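You operate a simulated robot arm through the tools that you are given. There is no shell and no other tool.

The job below is to be done with a simulated robot arm. You get a single attempt, and the scene is never put back.

JOB
Move the rusty bearing to the red tray, then fit the three new bearings in their seats.

The check looks at the end state, three seconds after you hand in, the way a careful person would. Anything else that was tipped, shoved, dropped, spilled or broken makes it a failure.

ROBOT AND FRAMES
A 7-joint arm with a two-finger parallel gripper, fixed in place. Base frame: the origin is on the floor under the middle of its stand, x ahead of it, y to its left, z up. Units: cm, rad, N and s.
With the tool pointing down near the work surface it reaches from about 28 to 72 cm from the base axis. Its first joint turns from -2.897 to 2.897 rad. Payload 3.43 kg.
The TCP is the grasp point between the finger pads, 3 cm short of the fingertips. In the tool frame z runs along the fingers and y along their closing line. Largest opening 9.4 cm; finger width 2.8, thickness 1; the body of the gripper, 5 by 9.6 cm, starts 5.5 cm behind the TCP.
Orientation is told as [roll, pitch, yaw] about the base's x, y, z axes, in that order, counted from this pose: with the fingers straight down and closing along the base's y, the tool's x points along the base's -x, its y along +y and its z along -z.

CONTROLS
- The arm moves only by the tool jog_arm. Its argument "plan" is a list of rows, each a list of 7 numbers: the turn, a rotation vector about the base's x, y, z in units of 5 degrees (1.0 is 5 degrees), then the shift along the base's x, y, z in units of 30 mm (1.0 is 30 mm), then the opening, from 0 (shut) to 1 (fully open). In form: [[rx, ry, rz, dx, dy, dz, gripper], ...]. A call has 1 to 20 rows; each row shifts and turns the commanded pose from where the row before left it. A call with a number of a shift or a turn outside -1 to 1 is refused whole. Each row takes 0.2 s and may step no farther than 5 cm and 0.15 rad from the row before; otherwise, or with a gripper value out of range, the whole call is refused. A pose out of reach is approached as far as the arm can. The call stops where the force on the tool passes 40 N (or 10 N more than at its start, if that is more) or the arm is blocked; 0.2 s more then pass. The fingers move at their own pace (about 10.8 cm/s each) and stop on an object; they squeeze with about 36 N. The grip force told is the motor's: it shows also when the fingers shut on nothing. Time passes only in rows, and 0.2 s behind the last, so rows that do not move let the fingers close. It gives the time, the measured TCP pose, the force on the tool (base axes), the opening and the grip force at its end, in the units of the frame above (readings bear some noise), with the torque about the TCP (base axes, N m) and any sound that the robot's microphone picked up.
- Cameras (640 x 400 px; columns grow to the right, rows downward): "scene" is fixed at [5.15, 64.97, 133.93]; the picture's right is [-0.82, -0.57, 0.00], its down [-0.27, 0.40, -0.88] and it looks along [0.50, -0.72, -0.48] (base axes); focal length 350 px, centre (320, 200). "wrist" rides on the gripper at [7.6, 1.4, -10.2] in the tool frame; the picture's right is [-0.18, 0.98, 0.00], its down [-0.75, -0.14, -0.64] and it looks along [-0.63, -0.12, 0.77] (tool axes); focal length 243 px, centre (320, 200). There is no depth. A picture from a camera that has moved, and an enlarged one, comes with that camera's place and axes in the base frame and with its lens.
- grab_frame(camera): a new picture of that camera. It takes no simulated time.
- raise_lower(by): moves the trunk up (or, below 0, down) by that many cm; the arm rides with it, the base frame stays. It gives what a move gives, with no picture.
- inspect(camera, box): a new picture of the part [left, top, right, bottom] of that camera's present view, enlarged. It takes no simulated time.
- close_job(): hands the job in; it is judged then, once.

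Places have to be worked out from the pictures, the camera data and where the tool is seen. Open the gripper and draw the arm clear of the work before you hand the job in, unless the task says otherwise.

The tools are called after "Emit:" by a JSON object that holds its "op" and its "data". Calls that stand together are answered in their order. jog_arm: Moves the arm, as the interface text tells. Its arguments: {"type":"object","properties":{"plan":{"type":"array"}},"required":["plan"]} The other tools are called the same way: raise_lower (by) moves the trunk up or down; grab_frame (camera) takes a picture; inspect (camera, box) takes an enlarged picture of a part of a camera's view; close_job () hands the job in.

At the start:

```text
time: 0.0
position: [40.95, 16.67, 106.81]
orientation: [0.001, 0.0, -0.001]
wrist_force: [-0.6, 0.8, -0.2]
torque: [0.04, -0.03, -0.01]
width: 9.43
finger_force: 0.1
trunk travel left (down, up): [-17.5, 41.5]
```

scene: 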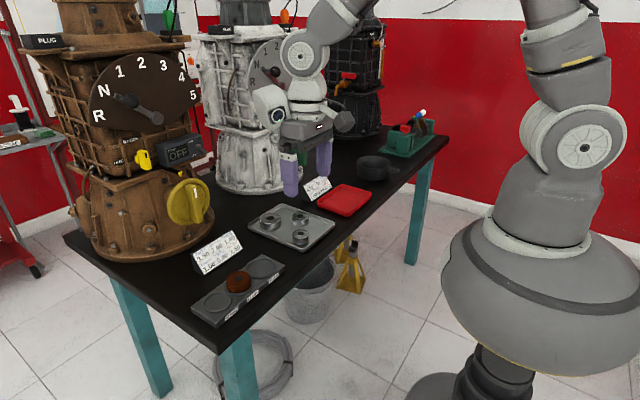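
wrist: 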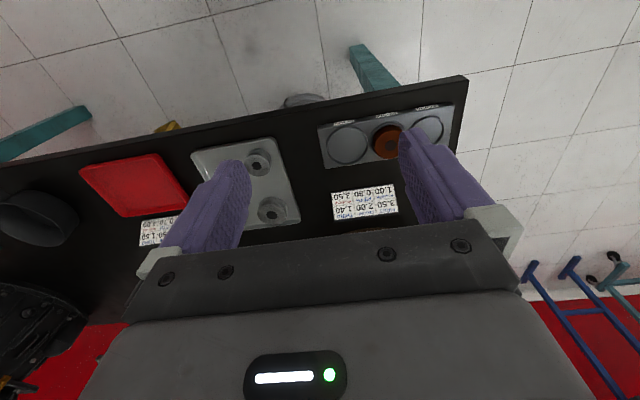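

I start by looking closely at the seat plate, the bearing tray, and the cards in both cameras.

Emit:
{"op": "inspect", "data": {"camera": "scene", "box": [180, 180, 380, 330]}}

Emit:
{"op": "inspect", "data": {"camera": "wrist", "box": [300, 80, 480, 230]}}

Emit:
{"op": "inspect", "data": {"camera": "wrist", "box": [60, 110, 320, 260]}}

Emit:
{"op": "inspect", "data": {"camera": "scene", "box": [180, 220, 300, 330]}}

```text
2.67 times, centred on (280, 255) of scene
camera zoom: at [5.15, 64.97, 133.93], right [-0.82, -0.57, 0.0], down [-0.27, 0.4, -0.88], along [0.5, -0.72, -0.48], focal length 933 px, centre (427, 53)
```

zoom: 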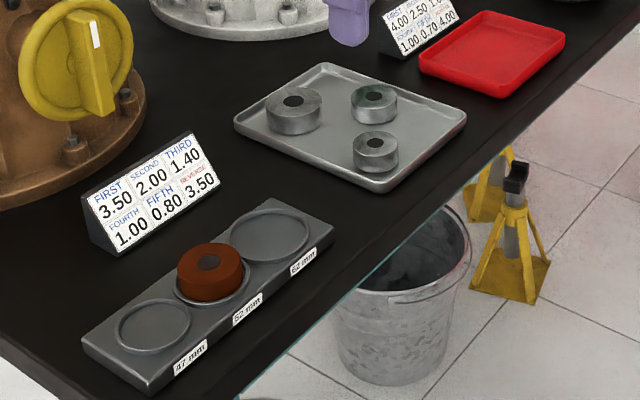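

```text
2.67 times, centred on (390, 155) of wrist
camera zoom: at [33.26, 18.17, 117.06], right [0.18, 0.98, 0.0], down [0.75, -0.14, 0.64], along [0.63, -0.12, -0.77], focal length 647 px, centre (133, 320)
```

zoom: 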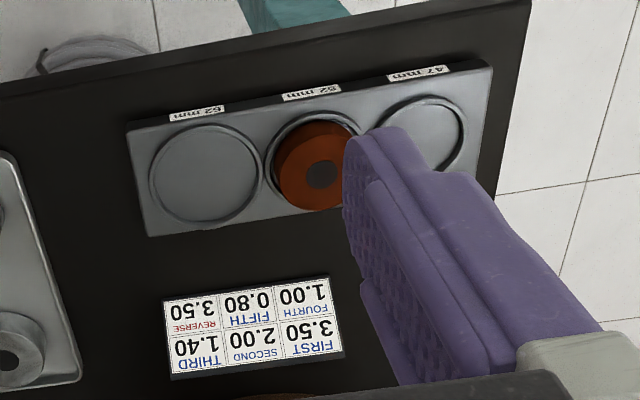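

```text
2.46 times, centred on (190, 185) of wrist
camera zoom: at [33.26, 18.17, 117.06], right [0.18, 0.98, 0.0], down [0.75, -0.14, 0.64], along [0.63, -0.12, -0.77], focal length 597 px, centre (640, 237)
```

zoom: 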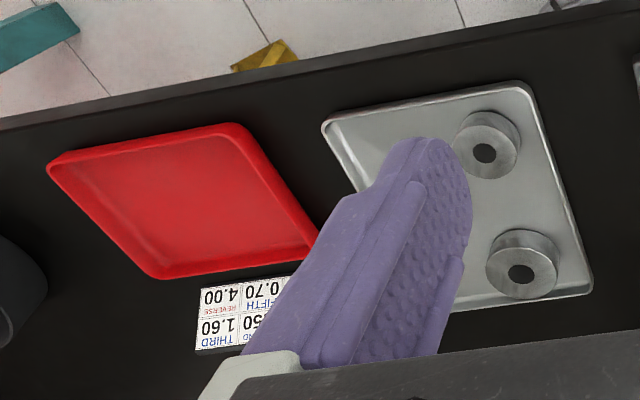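

```text
3.64 times, centred on (240, 275) of scene
camera zoom: at [5.15, 64.97, 133.93], right [-0.82, -0.57, 0.0], down [-0.27, 0.4, -0.88], along [0.5, -0.72, -0.48], focal length 1272 px, centre (611, -73)
```

zoom: 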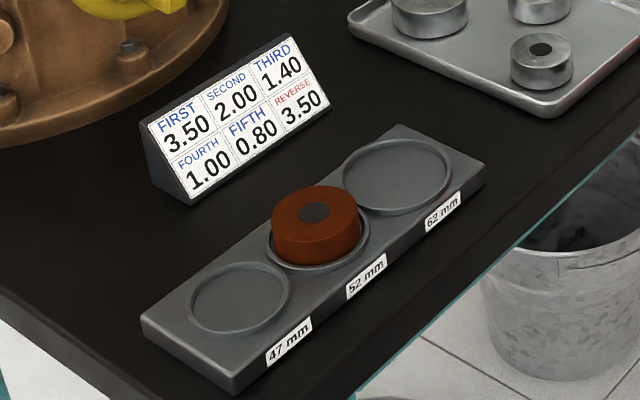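

The rusty bearing stands in the 52 mm seat near (54, 26, 80), and the three new bearings are on the metal tray near (63, -3). I move to a better viewpoint over the seat plate, staying well above everything.

Emit:
{"op": "jog_arm", "data": {"plan": [[0, 0, 0, -0.267, 0.753, -0.587, 1], [0, 0, 0, -0.267, 0.753, -0.587, 1], [0, 0, 0, -0.267, 0.753, -0.587, 1], [0, 0, 0, -0.267, 0.753, -0.587, 1], [0, 0, 0, -0.267, 0.753, -0.587, 1], [0, 0, 0, 0, 0, 0, 1], [0, 0, 0, 0, 0, 0, 1]]}}

Emit:
{"op": "grab_frame", "data": {"camera": "wrist"}}

Emit:
{"op": "inspect", "data": {"camera": "wrist", "box": [200, 100, 440, 250]}}

```text
time: 1.6
position: [37.09, 28.13, 97.96]
orientation: [-0.001, -0.001, 0.0]
wrist_force: [-0.4, -0.1, 0.4]
torque: [0.01, 0.03, 0.0]
width: 9.4
finger_force: 0.1
trunk travel left (down, up): [-17.5, 41.5]
```

```text
taken
camera wrist: at [29.39, 29.53, 108.17], right [0.18, 0.98, 0.0], down [0.75, -0.14, 0.64], along [0.63, -0.12, -0.77], focal length 243 px, centre (320, 200)
```

wrist: 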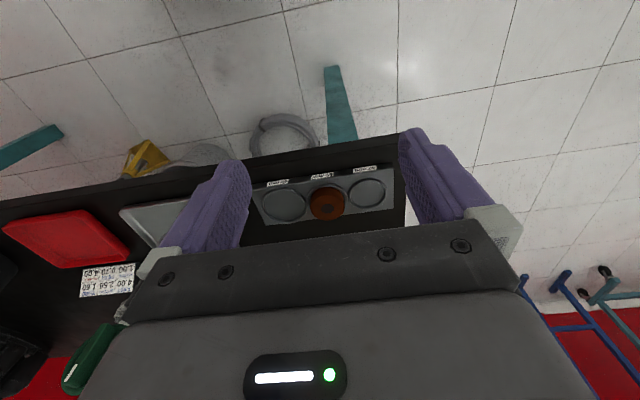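

```text
2.67 times, centred on (320, 175) of wrist
camera zoom: at [29.39, 29.53, 108.17], right [0.18, 0.98, 0.0], down [0.75, -0.14, 0.64], along [0.63, -0.12, -0.77], focal length 647 px, centre (320, 267)
```

zoom: 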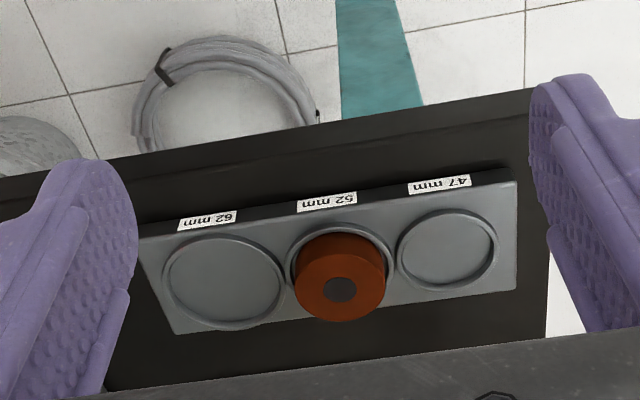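

The zoom gives good resolution, so I take stronger enlargements of each seat and the rusty bearing to measure them.

Emit:
{"op": "inspect", "data": {"camera": "wrist", "box": [250, 160, 330, 210]}}

Emit:
{"op": "inspect", "data": {"camera": "wrist", "box": [320, 160, 400, 210]}}

Emit:
{"op": "inspect", "data": {"camera": "wrist", "box": [290, 180, 370, 230]}}

Emit:
{"op": "inspect", "data": {"camera": "scene", "box": [180, 240, 300, 330]}}

```text
8.00 times, centred on (290, 185) of wrist
camera zoom: at [29.39, 29.53, 108.17], right [0.18, 0.98, 0.0], down [0.75, -0.14, 0.64], along [0.63, -0.12, -0.77], focal length 1941 px, centre (560, 320)
```

zoom: 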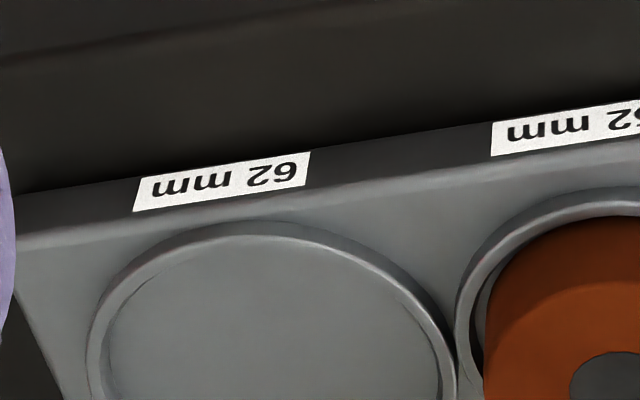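

```text
8.00 times, centred on (360, 185) of wrist
camera zoom: at [29.39, 29.53, 108.17], right [0.18, 0.98, 0.0], down [0.75, -0.14, 0.64], along [0.63, -0.12, -0.77], focal length 1941 px, centre (0, 320)
```

zoom: 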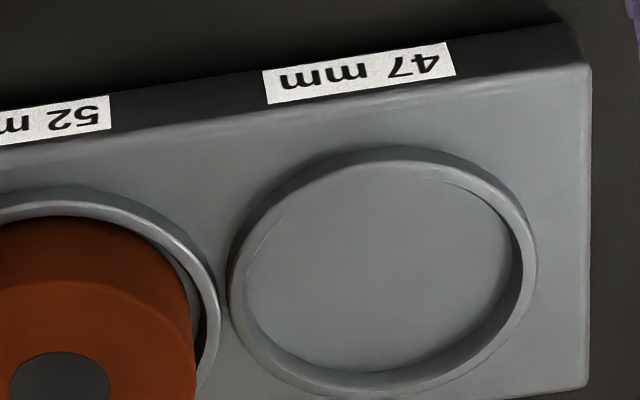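

```text
8.00 times, centred on (330, 205) of wrist
camera zoom: at [29.39, 29.53, 108.17], right [0.18, 0.98, 0.0], down [0.75, -0.14, 0.64], along [0.63, -0.12, -0.77], focal length 1941 px, centre (240, 160)
```

zoom: 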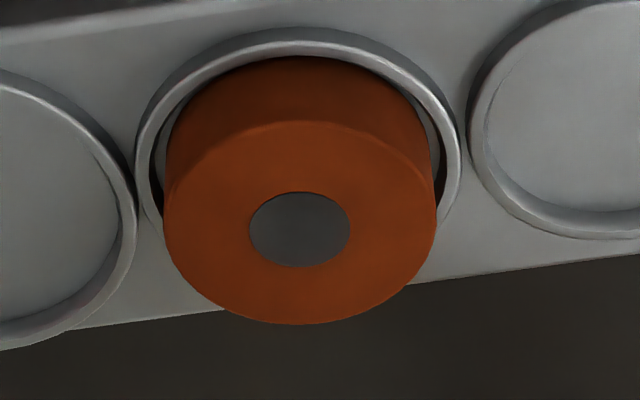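

```text
4.44 times, centred on (240, 285) of scene
camera zoom: at [5.15, 64.97, 133.93], right [-0.82, -0.57, 0.0], down [-0.27, 0.4, -0.88], along [0.5, -0.72, -0.48], focal length 1555 px, centre (676, -178)
```

zoom: 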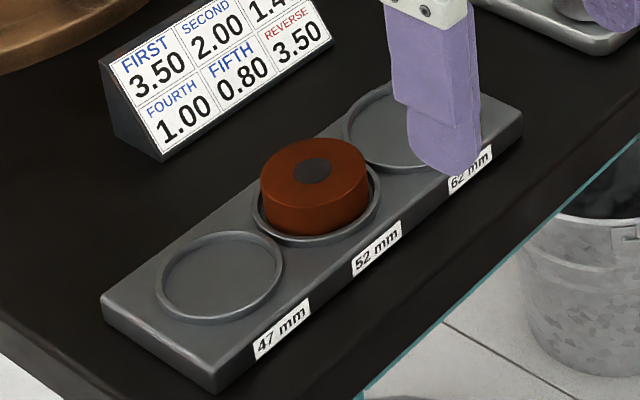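

The rings are about 8 mm wider than their nominal bearings and the rusty bearing measures about 52 mm across. Next I view the metal tray from the same height.

Emit:
{"op": "jog_arm", "data": {"plan": [[0, 0, 0, 0.267, -0.933, 0, 1], [0, 0, 0, 0.267, -0.933, 0, 1], [0, 0, 0, 0.267, -0.933, 0, 1], [0, 0, 0, 0.267, -0.933, 0, 1], [0, 0, 0, 0.267, -0.933, 0, 1], [0, 0, 0, 0.267, -0.933, 0, 1], [0, 0, 0, 0.267, -0.933, 0, 1], [0, 0, 0, 0.267, -0.933, 0, 1], [0, 0, 0, 0.267, -0.933, 0, 1], [0, 0, 0, 0.267, -0.933, 0, 1], [0, 0, 0, 0, 0, 0, 1], [0, 0, 0, 0, 0, 0, 1]]}}

Emit:
{"op": "grab_frame", "data": {"camera": "wrist"}}

Emit:
{"op": "inspect", "data": {"camera": "wrist", "box": [240, 130, 400, 230]}}

Emit:
{"op": "grab_frame", "data": {"camera": "scene"}}

```text
time: 4.2
position: [44.97, -0.02, 98.07]
orientation: [-0.001, 0.0, 0.001]
wrist_force: [-0.3, 0.0, 0.6]
torque: [0.03, 0.03, 0.01]
width: 9.38
finger_force: 0.1
trunk travel left (down, up): [-17.5, 41.5]
```

```text
taken
camera wrist: at [37.31, 1.41, 108.3], right [0.18, 0.98, 0.0], down [0.75, -0.14, 0.64], along [0.63, -0.12, -0.77], focal length 243 px, centre (320, 200)
```

wrist: 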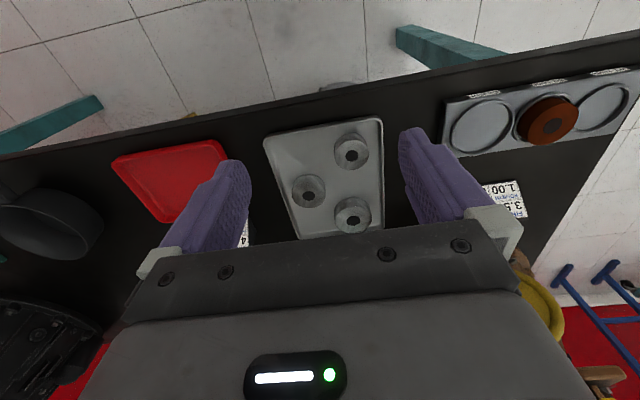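

```text
4.00 times, centred on (320, 180) of wrist
camera zoom: at [37.31, 1.41, 108.3], right [0.18, 0.98, 0.0], down [0.75, -0.14, 0.64], along [0.63, -0.12, -0.77], focal length 970 px, centre (320, 280)
```

zoom: 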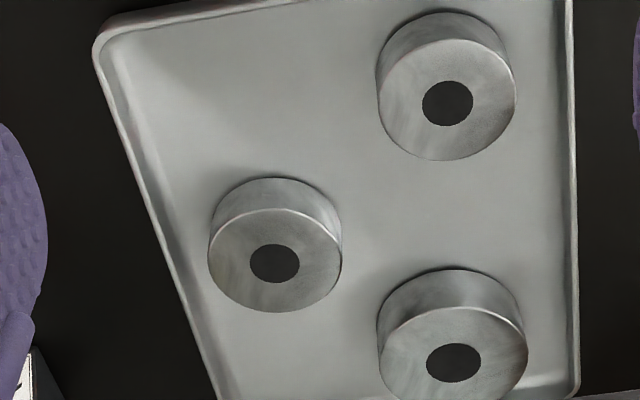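

```text
taken
```

scene: 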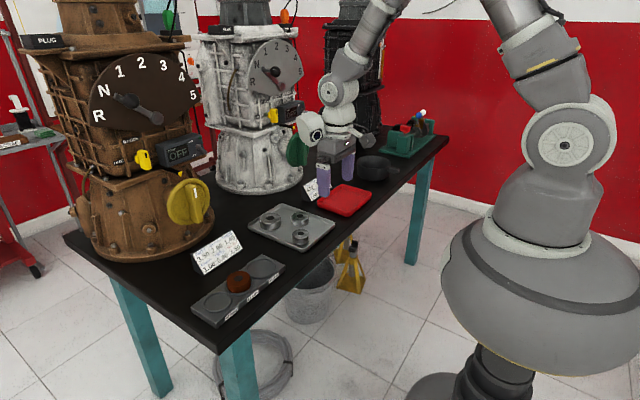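

Measured widths with triangulated tops (about z 79.2–79.7) say: near-robot bearing A at (54.4, 2.7) is 47 mm, B at (60, -4.5) is 52 mm, far one C at (66.2, 1.7) is 62 mm. I now turn the tool +90° in yaw (closing along x) while travelling above the rusty bearing, staying high.

Emit:
{"op": "jog_arm", "data": {"plan": [[0, 0, 1, 0.165, 0.485, -0.056, 1], [0, 0, 1, 0.165, 0.485, -0.056, 1], [0, 0, 1, 0.165, 0.485, -0.056, 1], [0, 0, 1, 0.165, 0.485, -0.056, 1], [0, 0, 1, 0.165, 0.485, -0.056, 1], [0, 0, 1, 0.165, 0.485, -0.056, 1], [0, 0, 1, 0.165, 0.485, -0.056, 1], [0, 0, 1, 0.165, 0.485, -0.056, 1], [0, 0, 1, 0.165, 0.485, -0.056, 1], [0, 0, 1, 0.165, 0.485, -0.056, 1], [0, 0, 1, 0.165, 0.485, -0.056, 1], [0, 0, 1, 0.165, 0.485, -0.056, 1], [0, 0, 1, 0.165, 0.485, -0.056, 1], [0, 0, 1, 0.165, 0.485, -0.056, 1], [0, 0, 1, 0.165, 0.485, -0.056, 1], [0, 0, 1, 0.165, 0.485, -0.056, 1], [0, 0, 1, 0.165, 0.485, -0.056, 1], [0, 0, 1, 0.165, 0.485, -0.056, 1], [0, 0, 0, 0, 0, 0, 1], [0, 0, 0, 0, 0, 0, 1]]}}

Emit:
{"op": "grab_frame", "data": {"camera": "wrist"}}

Emit:
{"op": "grab_frame", "data": {"camera": "scene"}}

```text
time: 8.4
position: [53.95, 26.26, 94.99]
orientation: [0.0, 0.0, 1.57]
wrist_force: [-0.5, -0.4, 0.4]
torque: [0.0, -0.01, 0.0]
width: 9.4
finger_force: 0.1
trunk travel left (down, up): [-17.5, 41.5]
```

```text
taken
camera wrist: at [52.5, 18.63, 105.1], right [-0.98, 0.18, 0.0], down [0.14, 0.75, 0.64], along [0.12, 0.63, -0.77], focal length 243 px, centre (320, 200)
```

wrist: 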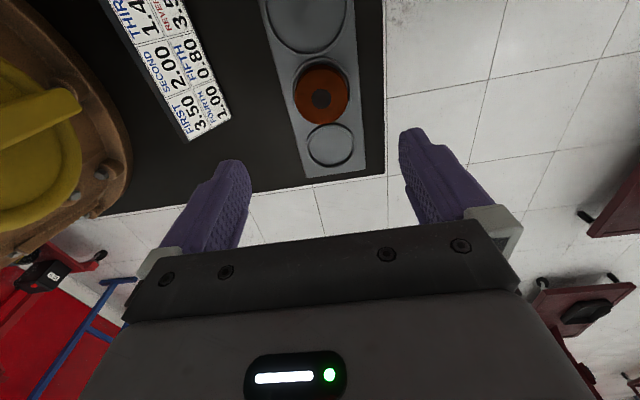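

```text
taken
```

scene: 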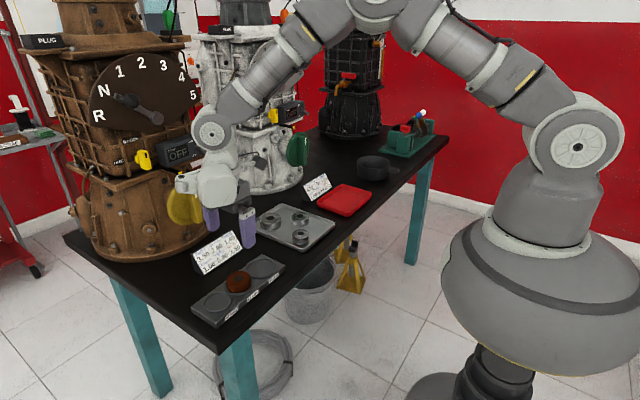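

The turn worked and the knob of the brown gearbox (x≈73) is far from the hand. I zoom in on the rusty bearing and the seats from this straight-over view for exact centres.

Emit:
{"op": "inspect", "data": {"camera": "wrist", "box": [270, 50, 370, 112]}}

Emit:
{"op": "inspect", "data": {"camera": "wrist", "box": [280, 110, 380, 172]}}

Emit:
{"op": "inspect", "data": {"camera": "wrist", "box": [255, 0, 375, 75]}}

Emit:
{"op": "inspect", "data": {"camera": "scene", "box": [150, 150, 270, 240]}}

```text
6.40 times, centred on (320, 81) of wrist
camera zoom: at [52.5, 18.63, 105.1], right [-0.98, 0.18, 0.0], down [0.14, 0.75, 0.64], along [0.12, 0.63, -0.77], focal length 1553 px, centre (320, 962)
```

zoom: 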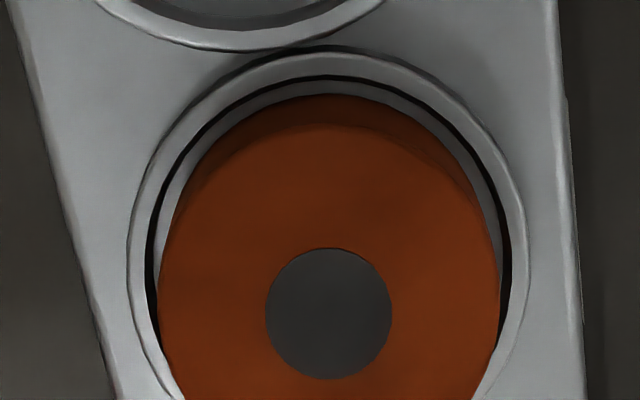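

```text
6.40 times, centred on (330, 141) of wrist
camera zoom: at [52.5, 18.63, 105.1], right [-0.98, 0.18, 0.0], down [0.14, 0.75, 0.64], along [0.12, 0.63, -0.77], focal length 1553 px, centre (256, 578)
```

zoom: 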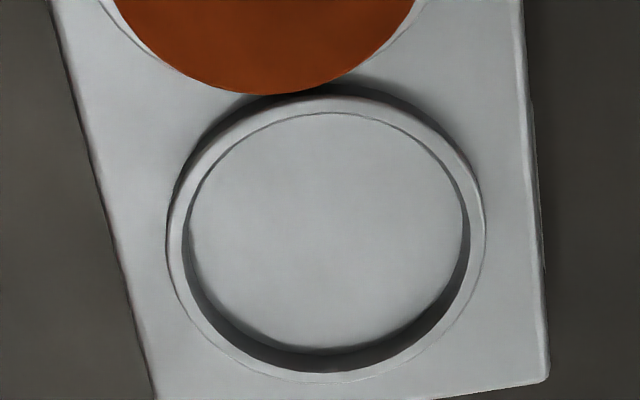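

```text
5.33 times, centred on (315, 38) of wrist
camera zoom: at [52.5, 18.63, 105.1], right [-0.98, 0.18, 0.0], down [0.14, 0.75, 0.64], along [0.12, 0.63, -0.77], focal length 1294 px, centre (347, 1067)
```

zoom: 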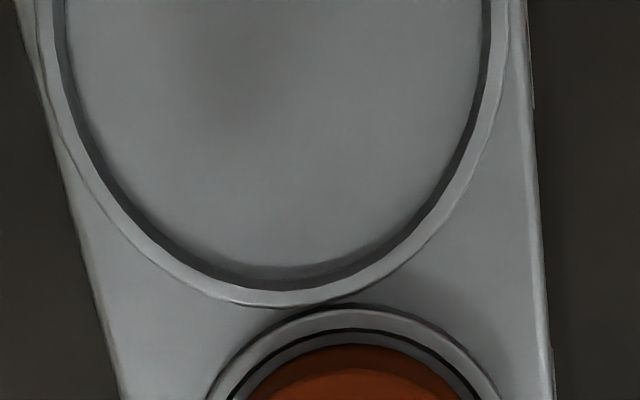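

```text
4.44 times, centred on (210, 195) of scene
camera zoom: at [5.15, 64.97, 133.93], right [-0.82, -0.57, 0.0], down [-0.27, 0.4, -0.88], along [0.5, -0.72, -0.48], focal length 1555 px, centre (809, 222)
```

zoom: 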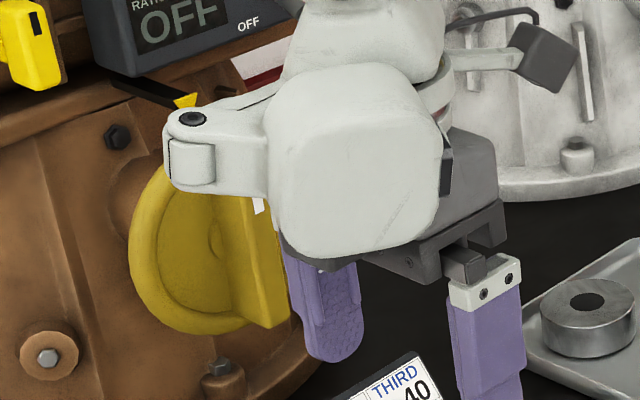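

The ring tops triangulate to z≈78.7 and the rusty bearing's top to ≈80.7 at (53.8, 26.2). I descend so the fingertips stop at about z 79.2, just above the ring, and look before closing.

Emit:
{"op": "jog_arm", "data": {"plan": [[0, 0, 0, -0.01, -0.006, -0.86, 1], [0, 0, 0, -0.01, -0.006, -0.86, 1], [0, 0, 0, -0.01, -0.006, -0.86, 1], [0, 0, 0, -0.01, -0.006, -0.86, 1], [0, 0, 0, -0.01, -0.006, -0.4, 1], [0, 0, 0, 0, 0, -0.4, 1], [0, 0, 0, 0, 0, 0, 1], [0, 0, 0, 0, 0, 0, 1]]}}

Emit:
{"op": "grab_frame", "data": {"camera": "wrist"}}

Emit:
{"op": "inspect", "data": {"camera": "scene", "box": [180, 220, 300, 310]}}

```text
time: 10.2
position: [53.94, 26.04, 82.34]
orientation: [0.0, 0.001, 1.571]
wrist_force: [0.6, 0.0, -0.6]
torque: [-0.01, 0.04, -0.02]
width: 9.39
finger_force: 0.1
trunk travel left (down, up): [-17.5, 41.5]
```

```text
taken
camera wrist: at [52.41, 18.43, 92.4], right [-0.98, 0.18, 0.0], down [0.14, 0.75, 0.64], along [0.12, 0.63, -0.77], focal length 243 px, centre (320, 200)
```

wrist: 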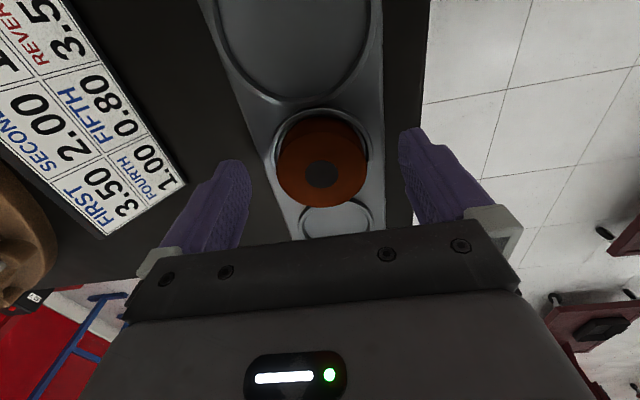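

```text
4.44 times, centred on (240, 265) of scene
camera zoom: at [5.15, 64.97, 133.93], right [-0.82, -0.57, 0.0], down [-0.27, 0.4, -0.88], along [0.5, -0.72, -0.48], focal length 1555 px, centre (676, -89)
```

zoom: 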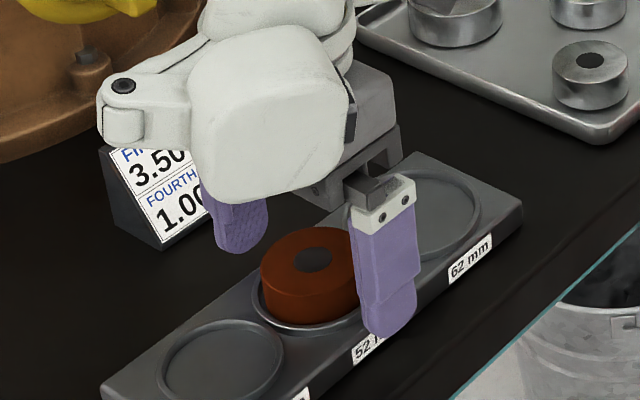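

The fingers straddle the bearing with the tips above the ring; offset is within 2 mm. I nudge y by +0.15 cm and z by -0.12 cm, then close.

Emit:
{"op": "jog_arm", "data": {"plan": [[0, 0, 0, -0.03, 0.05, -0.04, 1], [0, 0, 0, 0, 0, 0, 0.62], [0, 0, 0, 0, 0, 0, 0.5], [0, 0, 0, 0, 0, 0, 0.4], [0, 0, 0, 0, 0, 0, 0.3], [0, 0, 0, 0, 0, 0, 0.3]]}}

Emit:
{"op": "grab_frame", "data": {"camera": "wrist"}}

```text
time: 11.6
position: [53.75, 26.31, 82.0]
orientation: [0.001, 0.001, 1.571]
wrist_force: [5.5, 0.4, -0.2]
torque: [-0.11, -0.83, 0.02]
width: 6.43
finger_force: 45.1
trunk travel left (down, up): [-17.5, 41.5]
```

```text
taken
camera wrist: at [52.32, 18.58, 92.28], right [-0.98, 0.18, 0.0], down [0.14, 0.75, 0.64], along [0.12, 0.63, -0.77], focal length 243 px, centre (320, 200)
```

wrist: 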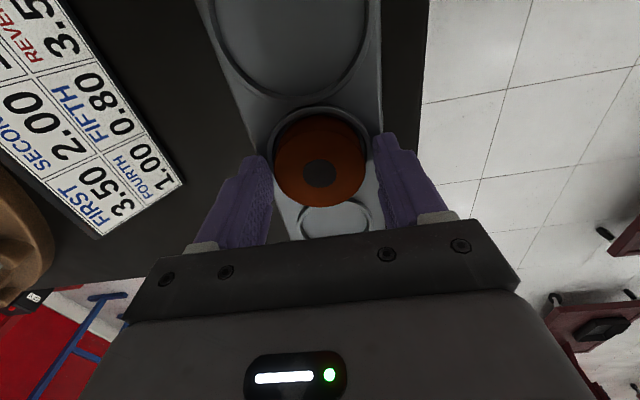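

The fingers stopped at 6.43 cm, not 5.2, so the tips have met the ring's outside rather than the bearing — the ring top must be slightly above z 79.0. I open again without moving and check that the plate hasn't shifted.

Emit:
{"op": "jog_arm", "data": {"plan": [[0, 0, 0, 0, 0, 0, 0.75], [0, 0, 0, 0, 0, 0, 0.9], [0, 0, 0, 0, 0, 0, 0.9]]}}

Emit:
{"op": "grab_frame", "data": {"camera": "wrist"}}

Emit:
{"op": "inspect", "data": {"camera": "scene", "box": [180, 220, 300, 310]}}

Emit:
{"op": "inspect", "data": {"camera": "wrist", "box": [240, 90, 400, 190]}}

```text
time: 12.4
position: [53.8, 26.18, 82.01]
orientation: [-0.001, 0.001, 1.57]
wrist_force: [-0.4, -0.4, 0.2]
torque: [-0.02, 0.01, -0.02]
width: 8.46
finger_force: 0.1
trunk travel left (down, up): [-17.5, 41.5]
```

```text
taken
camera wrist: at [52.25, 18.59, 92.28], right [-0.98, 0.18, 0.0], down [0.14, 0.75, 0.64], along [0.12, 0.63, -0.77], focal length 243 px, centre (320, 200)
```

wrist: 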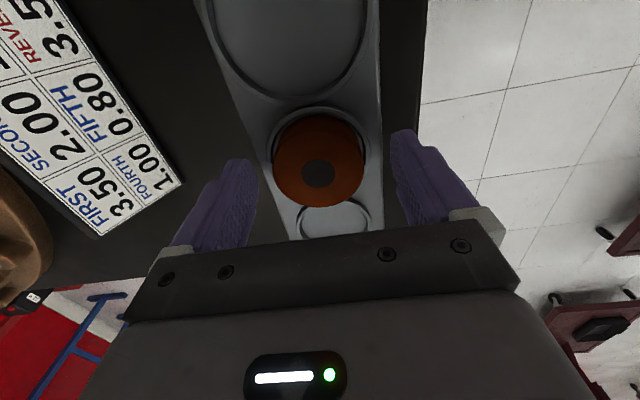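

```text
4.44 times, centred on (240, 265) of scene
camera zoom: at [5.15, 64.97, 133.93], right [-0.82, -0.57, 0.0], down [-0.27, 0.4, -0.88], along [0.5, -0.72, -0.48], focal length 1555 px, centre (676, -89)
```

zoom: 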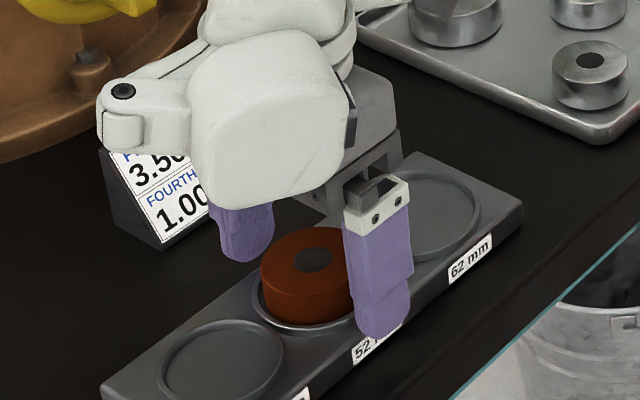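

```text
4.00 times, centred on (320, 140) of wrist
camera zoom: at [52.25, 18.59, 92.28], right [-0.98, 0.18, 0.0], down [0.14, 0.75, 0.64], along [0.12, 0.63, -0.77], focal length 970 px, centre (320, 440)
```

zoom: 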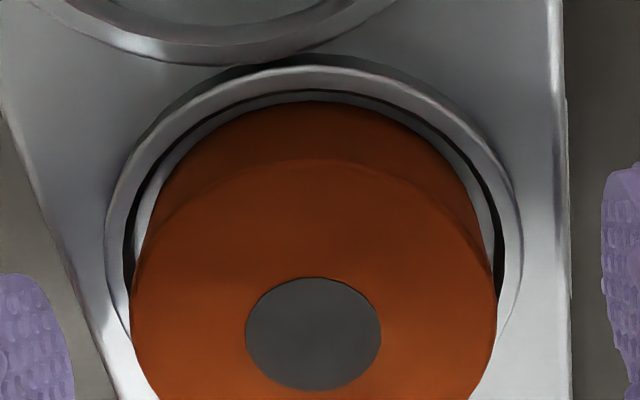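

The plate is where it was. I raise 0.5 cm so the tips clear the ring (tips ≈79.5) and close again on the bearing itself.

Emit:
{"op": "jog_arm", "data": {"plan": [[0, 0, 0, 0, 0, 0.17, 0.9], [0, 0, 0, 0, 0, 0, 0.7], [0, 0, 0, 0, 0, 0, 0.55], [0, 0, 0, 0, 0, 0, 0.45], [0, 0, 0, 0, 0, 0, 0.3], [0, 0, 0, 0, 0, 0, 0.3]]}}

Emit:
{"op": "grab_frame", "data": {"camera": "wrist"}}

```text
time: 13.8
position: [53.7, 26.27, 82.65]
orientation: [0.0, -0.001, 1.571]
wrist_force: [0.9, -0.1, 0.6]
torque: [0.03, -0.09, 0.02]
width: 5.1
finger_force: 35.7
trunk travel left (down, up): [-17.5, 41.5]
```

```text
taken
camera wrist: at [52.23, 18.61, 92.8], right [-0.98, 0.18, 0.0], down [0.14, 0.75, 0.64], along [0.12, 0.63, -0.77], focal length 243 px, centre (320, 200)
```

wrist: 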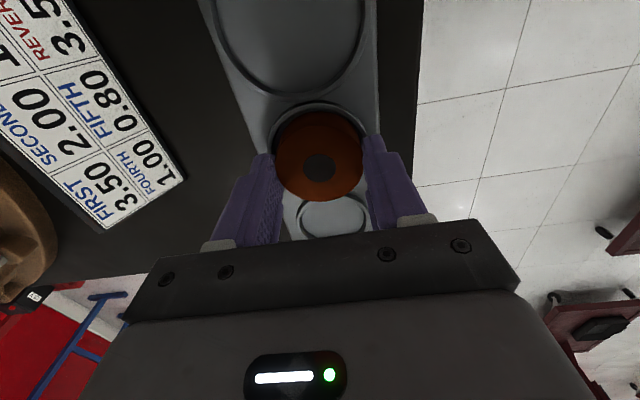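

Width 5.1 cm with 36 N: the rusty bearing is held. I lift straight up about 12 cm and check.

Emit:
{"op": "jog_arm", "data": {"plan": [[0, 0, 0, 0, 0, 0.25, 0.3], [0, 0, 0, 0, 0, 0.5, 0.3], [0, 0, 0, 0, 0, 0.75, 0.3], [0, 0, 0, 0, 0, 0.9, 0.3], [0, 0, 0, 0, 0, 0.9, 0.3], [0, 0, 0, 0, 0, 0.7, 0.3], [0, 0, 0, 0, 0, 0, 0.3]]}}

Emit:
{"op": "grab_frame", "data": {"camera": "wrist"}}

Emit:
{"op": "grab_frame", "data": {"camera": "scene"}}

```text
time: 15.4
position: [53.72, 26.16, 94.69]
orientation: [-0.001, 0.0, 1.571]
wrist_force: [-0.1, 0.2, -2.4]
torque: [0.01, -0.02, 0.02]
width: 5.08
finger_force: 36.4
trunk travel left (down, up): [-17.5, 41.5]
```

```text
taken
camera wrist: at [52.34, 18.51, 104.88], right [-0.98, 0.18, 0.0], down [0.14, 0.75, 0.64], along [0.12, 0.63, -0.77], focal length 243 px, centre (320, 200)
```

wrist: 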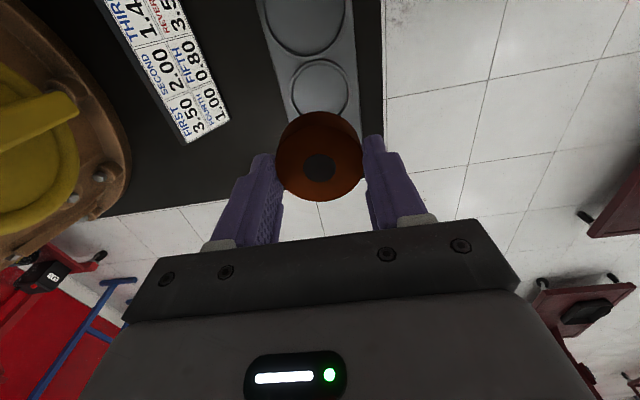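

```text
taken
```

scene: 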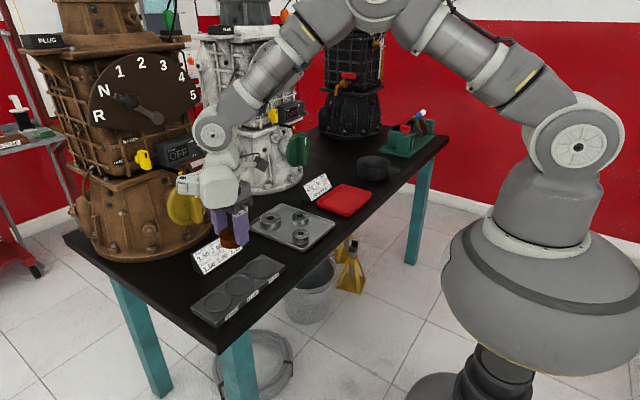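

The bearing is lifted level and the seat is empty. I zoom in on the empty rings and on the held bearing to learn ring depth and bearing height.

Emit:
{"op": "inspect", "data": {"camera": "scene", "box": [180, 200, 300, 290]}}

Emit:
{"op": "inspect", "data": {"camera": "scene", "box": [190, 250, 290, 325]}}

Emit:
{"op": "inspect", "data": {"camera": "wrist", "box": [255, 0, 375, 120]}}

```text
4.44 times, centred on (240, 245) of scene
camera zoom: at [5.15, 64.97, 133.93], right [-0.82, -0.57, 0.0], down [-0.27, 0.4, -0.88], along [0.5, -0.72, -0.48], focal length 1555 px, centre (676, 0)
```

zoom: 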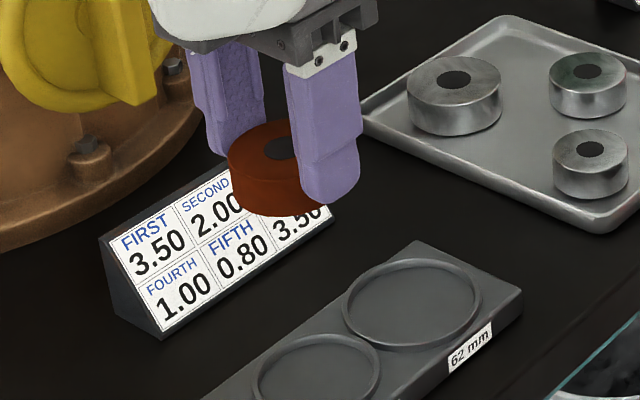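

```text
5.33 times, centred on (240, 288) of scene
camera zoom: at [5.15, 64.97, 133.93], right [-0.82, -0.57, 0.0], down [-0.27, 0.4, -0.88], along [0.5, -0.72, -0.48], focal length 1866 px, centre (747, -267)
```

zoom: 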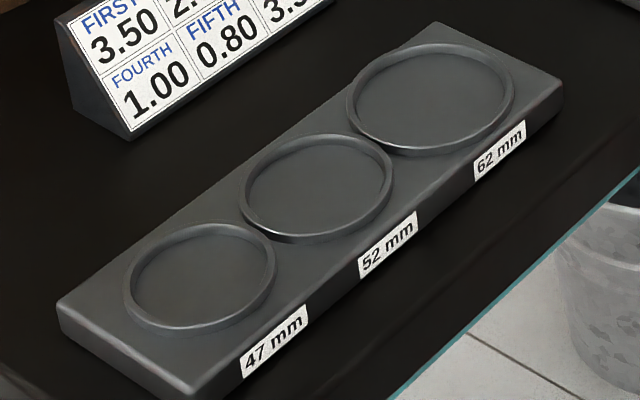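

```text
3.33 times, centred on (315, 60) of wrist
camera zoom: at [52.34, 18.51, 104.88], right [-0.98, 0.18, 0.0], down [0.14, 0.75, 0.64], along [0.12, 0.63, -0.77], focal length 809 px, centre (337, 667)
```

zoom: 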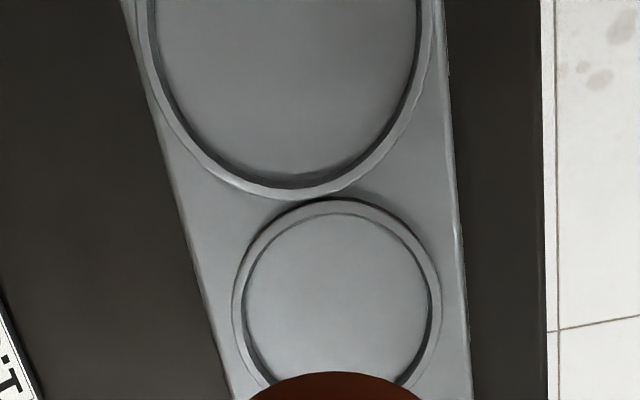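

The rings are low (~0.6 cm) and tangent to each other; I put the seat centres at x≈53.8 and y≈19.1 (62), 26.1 (52), 32.4 (47). The red tray works out to about x 50–63, y -32 to -16, so I carry the rusty bearing at this height to above its centre (56.3, -24.2).

Emit:
{"op": "jog_arm", "data": {"plan": [[0, 0, 0, 0.047, -0.5, 0, 0.3], [0, 0, 0, 0.047, -0.95, 0, 0.3], [0, 0, 0, 0.047, -0.95, 0, 0.3], [0, 0, 0, 0.047, -0.95, 0, 0.3], [0, 0, 0, 0.047, -0.95, 0, 0.3], [0, 0, 0, 0.047, -0.95, 0, 0.3], [0, 0, 0, 0.047, -0.95, 0, 0.3], [0, 0, 0, 0.047, -0.95, 0, 0.3], [0, 0, 0, 0.047, -0.95, 0, 0.3], [0, 0, 0, 0.047, -0.95, 0, 0.3], [0, 0, 0, 0.047, -0.95, 0, 0.3], [0, 0, 0, 0.047, -0.95, 0, 0.3], [0, 0, 0, 0.047, -0.95, 0, 0.3], [0, 0, 0, 0.047, -0.95, 0, 0.3], [0, 0, 0, 0.047, -0.95, 0, 0.3], [0, 0, 0, 0.047, -0.95, 0, 0.3], [0, 0, 0, 0.047, -0.95, 0, 0.3], [0, 0, 0, 0.047, -0.95, 0, 0.3], [0, 0, 0, 0, -0.15, 0, 0.3], [0, 0, 0, 0, 0, 0, 0.3]]}}

Emit:
{"op": "grab_frame", "data": {"camera": "wrist"}}

Emit:
{"op": "grab_frame", "data": {"camera": "scene"}}

```text
time: 19.6
position: [56.31, -24.3, 94.65]
orientation: [0.0, 0.001, 1.571]
wrist_force: [0.3, 0.5, -2.1]
torque: [0.01, 0.01, 0.0]
width: 5.08
finger_force: 35.6
trunk travel left (down, up): [-17.5, 41.5]
```

```text
taken
camera wrist: at [54.76, -31.92, 104.84], right [-0.98, 0.18, 0.0], down [0.14, 0.75, 0.64], along [0.12, 0.63, -0.77], focal length 243 px, centre (320, 200)
```

wrist: 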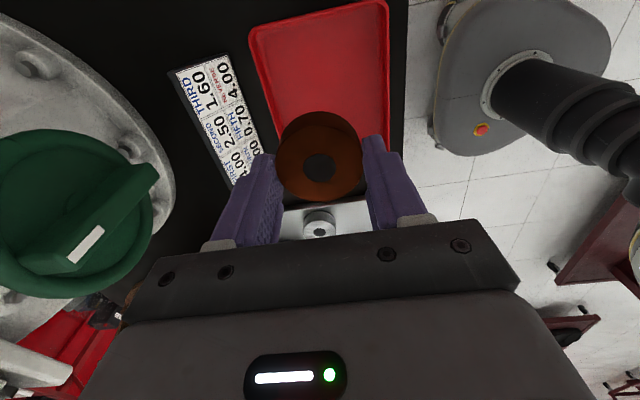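

```text
taken
```

scene: 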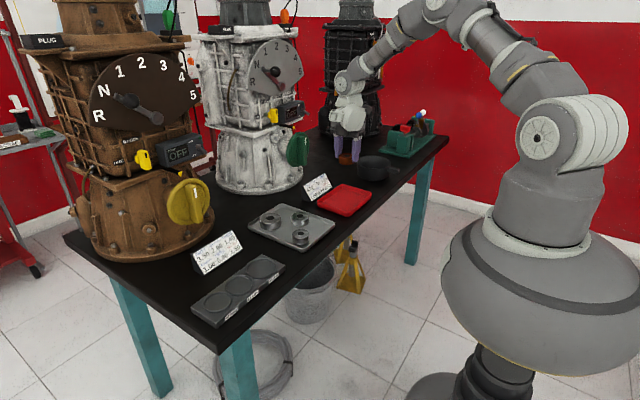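

From here the tray spans about x 49–62, y -30.6 to -15.7, and the white gearbox's green knob is at x≈74, clear of the hand. I shift to (55.5, -23.3) and descend to just above the tray floor.

Emit:
{"op": "jog_arm", "data": {"plan": [[0, 0, 0, -0.09, 0.11, -0.5, 0.3], [0, 0, 0, -0.09, 0.11, -0.9, 0.3], [0, 0, 0, -0.09, 0.11, -0.9, 0.3], [0, 0, 0, 0, 0, -0.9, 0.3], [0, 0, 0, 0, 0, -0.6, 0.3], [0, 0, 0, 0, 0, -0.4, 0.3], [0, 0, 0, 0, 0, -0.2, 0.3], [0, 0, 0, 0, 0, 0, 0.3]]}}

Emit:
{"op": "grab_frame", "data": {"camera": "wrist"}}

Emit:
{"op": "inspect", "data": {"camera": "scene", "box": [290, 140, 410, 230]}}

```text
time: 21.4
position: [55.37, -23.33, 81.47]
orientation: [0.001, 0.0, 1.57]
wrist_force: [0.3, 0.2, -2.0]
torque: [-0.01, 0.02, 0.01]
width: 5.06
finger_force: 36.2
trunk travel left (down, up): [-17.5, 41.5]
```

```text
taken
camera wrist: at [53.93, -30.94, 91.63], right [-0.98, 0.18, 0.0], down [0.14, 0.75, 0.64], along [0.12, 0.63, -0.77], focal length 243 px, centre (320, 200)
```

wrist: 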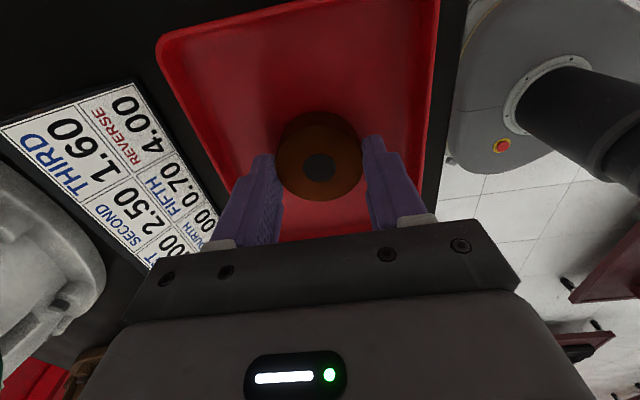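

```text
4.44 times, centred on (350, 185) of scene
camera zoom: at [5.15, 64.97, 133.93], right [-0.82, -0.57, 0.0], down [-0.27, 0.4, -0.88], along [0.5, -0.72, -0.48], focal length 1555 px, centre (187, 267)
```

zoom: 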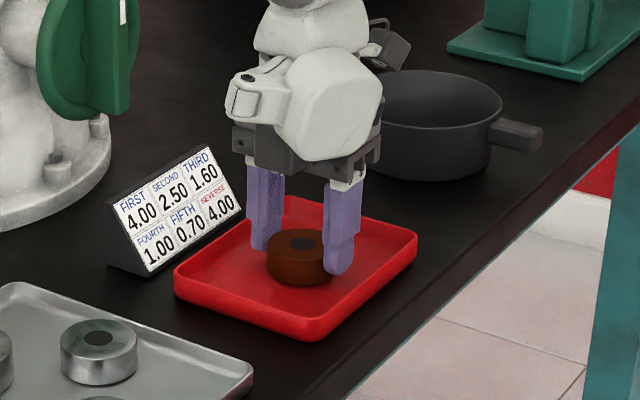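

The bearing hangs centred over the tray, just above its floor. I go down in small steps watching the force.

Emit:
{"op": "jog_arm", "data": {"plan": [[0, 0, 0, 0, 0, -0.06, 0.3], [0, 0, 0, 0, 0, -0.06, 0.3], [0, 0, 0, 0, 0, -0.06, 0.3], [0, 0, 0, 0, 0, 0, 0.3]]}}

Emit:
{"op": "inspect", "data": {"camera": "scene", "box": [320, 180, 380, 225]}}

```text
time: 22.4
position: [55.4, -23.33, 81.15]
orientation: [-0.004, 0.002, 1.572]
wrist_force: [-0.6, -2.4, 19.6]
torque: [0.01, 0.18, -0.02]
width: 5.11
finger_force: 35.8
trunk travel left (down, up): [-17.5, 41.5]
```

```text
8.89 times, centred on (350, 202) of scene
camera zoom: at [5.15, 64.97, 133.93], right [-0.82, -0.57, 0.0], down [-0.27, 0.4, -0.88], along [0.5, -0.72, -0.48], focal length 3110 px, centre (53, 178)
```

zoom: 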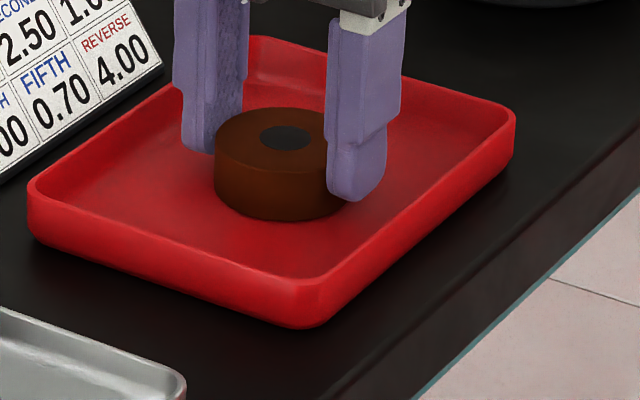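

Contact at TCP z≈81.2 with about 20 N, so the bearing rests on the tray floor. I ease up a touch, open the fingers moderately, and rise.

Emit:
{"op": "jog_arm", "data": {"plan": [[0, 0, 0, 0, 0, 0.06, 0.3], [0, 0, 0, 0, 0, 0, 0.6], [0, 0, 0, 0, 0, 0, 0.72], [0, 0, 0, 0, 0, 0, 0.72], [0, 0, 0, 0, 0, 0.2, 0.72], [0, 0, 0, 0, 0, 0.5, 0.72], [0, 0, 0, 0, 0, 0.9, 0.72], [0, 0, 0, 0, 0, 0.9, 0.72], [0, 0, 0, 0, 0, 0.9, 0.72], [0, 0, 0, 0, 0, 0.9, 0.9], [0, 0, 0, 0, 0, 0, 0.9]]}}

Emit:
{"op": "grab_frame", "data": {"camera": "wrist"}}

Emit:
{"op": "inspect", "data": {"camera": "scene", "box": [220, 150, 400, 260]}}

```text
time: 24.8
position: [55.46, -23.15, 94.08]
orientation: [0.0, -0.001, 1.573]
wrist_force: [-0.6, 0.1, -0.1]
torque: [0.0, -0.01, 0.01]
width: 8.46
finger_force: 0.0
trunk travel left (down, up): [-17.5, 41.5]
```

```text
taken
camera wrist: at [54.05, -30.81, 104.25], right [-0.98, 0.18, 0.0], down [0.14, 0.75, 0.64], along [0.12, 0.63, -0.77], focal length 243 px, centre (320, 200)
```

wrist: 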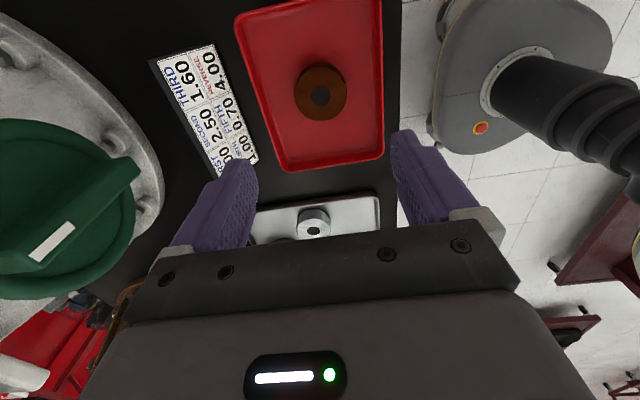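

```text
3.56 times, centred on (310, 205) of scene
camera zoom: at [5.15, 64.97, 133.93], right [-0.82, -0.57, 0.0], down [-0.27, 0.4, -0.88], along [0.5, -0.72, -0.48], focal length 1244 px, centre (356, 182)
```

zoom: 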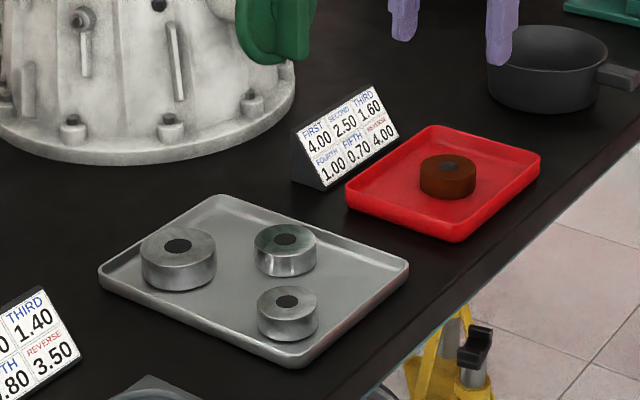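

The rusty bearing sits flat in the middle of the red tray. Now I move above bearing B (52 mm) at about (60, -4.5) and look.

Emit:
{"op": "jog_arm", "data": {"plan": [[0, 0, 0, 0.217, 0.888, 0, 0.9], [0, 0, 0, 0.217, 0.888, 0, 0.9], [0, 0, 0, 0.217, 0.888, 0, 0.9], [0, 0, 0, 0.217, 0.888, 0, 0.9], [0, 0, 0, 0.217, 0.888, 0, 0.9], [0, 0, 0, 0.217, 0.888, 0, 0.9], [0, 0, 0, 0.217, 0.888, 0, 0.9], [0, 0, 0, 0, 0, 0, 0.9], [0, 0, 0, 0, 0, 0, 0.9]]}}

Emit:
{"op": "grab_frame", "data": {"camera": "wrist"}}

Emit:
{"op": "inspect", "data": {"camera": "wrist", "box": [240, 40, 400, 190]}}

Emit:
{"op": "grab_frame", "data": {"camera": "scene"}}

```text
time: 26.8
position: [59.76, -4.55, 93.92]
orientation: [-0.001, -0.001, 1.571]
wrist_force: [0.0, -0.3, -0.8]
torque: [-0.01, 0.03, 0.01]
width: 8.46
finger_force: 0.1
trunk travel left (down, up): [-17.5, 41.5]
```

```text
taken
camera wrist: at [58.35, -12.14, 104.2], right [-0.98, 0.18, 0.0], down [0.14, 0.75, 0.64], along [0.12, 0.63, -0.77], focal length 243 px, centre (320, 200)
```

wrist: 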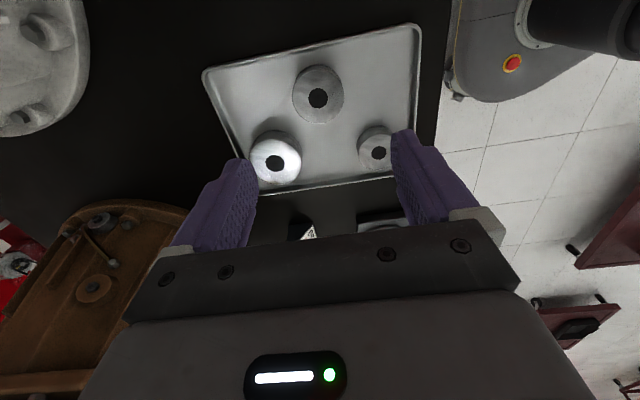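

```text
2.67 times, centred on (320, 115) of wrist
camera zoom: at [58.35, -12.14, 104.2], right [-0.98, 0.18, 0.0], down [0.14, 0.75, 0.64], along [0.12, 0.63, -0.77], focal length 647 px, centre (320, 427)
```

zoom: 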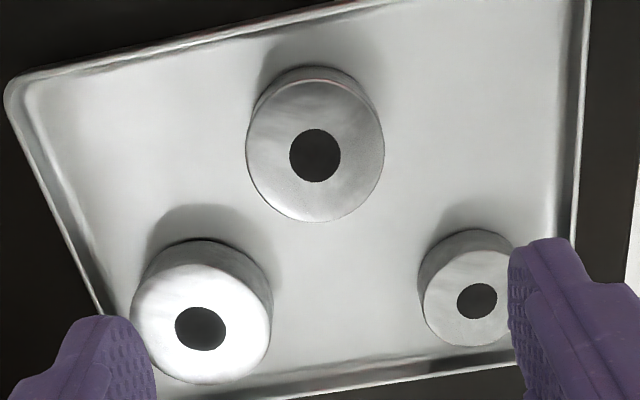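

```text
taken
```

scene: 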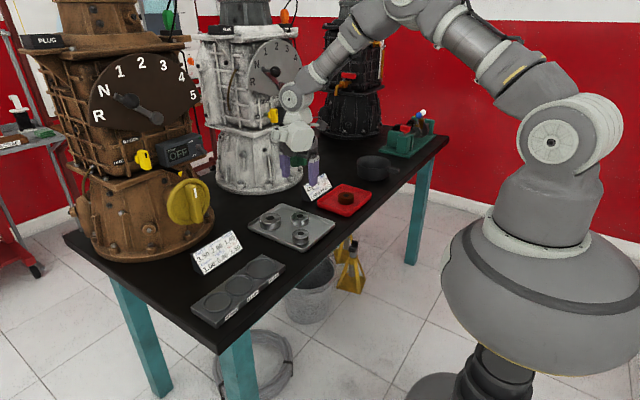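

B's centre is (59.95, -4.56), width 5.1 cm (52 mm) and the tool is aligned over it. I descend to TCP z≈81.0, tips about 1.2 cm above the tray floor, and look from the side before closing.

Emit:
{"op": "jog_arm", "data": {"plan": [[0, 0, 0, 0.01, -0.005, -0.9, 0.9], [0, 0, 0, 0, 0, -0.9, 0.9], [0, 0, 0, 0, 0, -0.9, 0.9], [0, 0, 0, 0, 0, -0.9, 0.9], [0, 0, 0, 0, 0, -0.5, 0.9], [0, 0, 0, 0, 0, -0.23, 0.8], [0, 0, 0, 0, 0, 0, 0.8], [0, 0, 0, 0, 0, 0, 0.8]]}}

Emit:
{"op": "grab_frame", "data": {"camera": "wrist"}}

Emit:
{"op": "inspect", "data": {"camera": "scene", "box": [250, 180, 340, 248]}}

```text
time: 28.6
position: [59.88, -4.42, 81.12]
orientation: [0.0, 0.0, 1.571]
wrist_force: [-0.3, 0.1, -0.1]
torque: [-0.02, 0.04, -0.04]
width: 7.52
finger_force: 0.0
trunk travel left (down, up): [-17.5, 41.5]
```

```text
taken
camera wrist: at [58.4, -12.15, 91.2], right [-0.98, 0.18, 0.0], down [0.14, 0.75, 0.64], along [0.12, 0.63, -0.77], focal length 243 px, centre (320, 200)
```

wrist: 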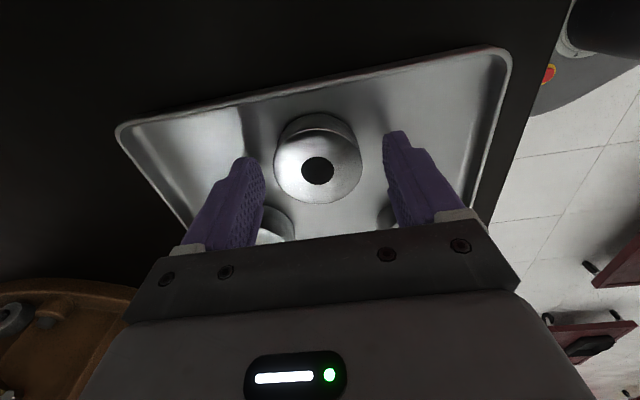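

```text
5.88 times, centred on (295, 214) of scene
camera zoom: at [5.15, 64.97, 133.93], right [-0.82, -0.57, 0.0], down [-0.27, 0.4, -0.88], along [0.5, -0.72, -0.48], focal length 2058 px, centre (467, 118)
```

zoom: 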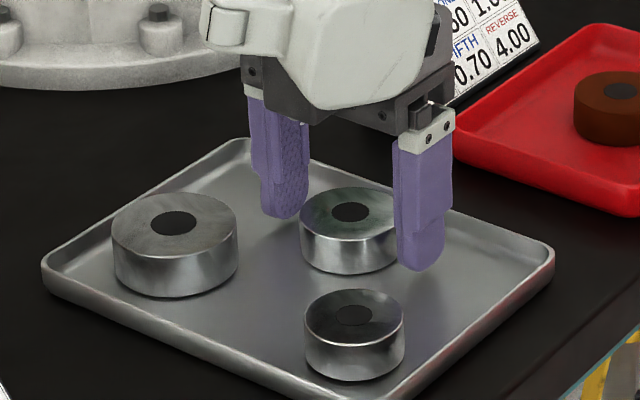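

The geometry matches the successful rusty grip, so I close on B.

Emit:
{"op": "jog_arm", "data": {"plan": [[0, 0, 0, 0, 0, 0, 0.65], [0, 0, 0, 0, 0, 0, 0.55], [0, 0, 0, 0, 0, 0, 0.45], [0, 0, 0, 0, 0, 0, 0.3], [0, 0, 0, 0, 0, 0, 0.3]]}}

Emit:
{"op": "grab_frame", "data": {"camera": "wrist"}}

```text
time: 29.8
position: [59.92, -4.49, 81.06]
orientation: [-0.002, -0.001, 1.57]
wrist_force: [0.8, 0.0, 0.7]
torque: [-0.02, -0.09, -0.04]
width: 5.11
finger_force: 36.1
trunk travel left (down, up): [-17.5, 41.5]
```

```text
taken
camera wrist: at [58.4, -12.15, 91.22], right [-0.98, 0.18, 0.0], down [0.14, 0.75, 0.64], along [0.12, 0.63, -0.77], focal length 243 px, centre (320, 200)
```

wrist: 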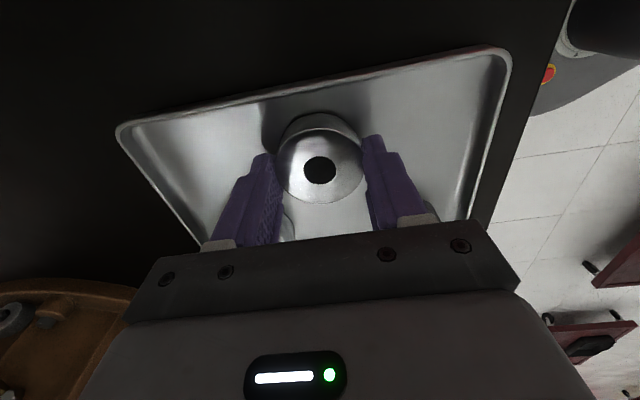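

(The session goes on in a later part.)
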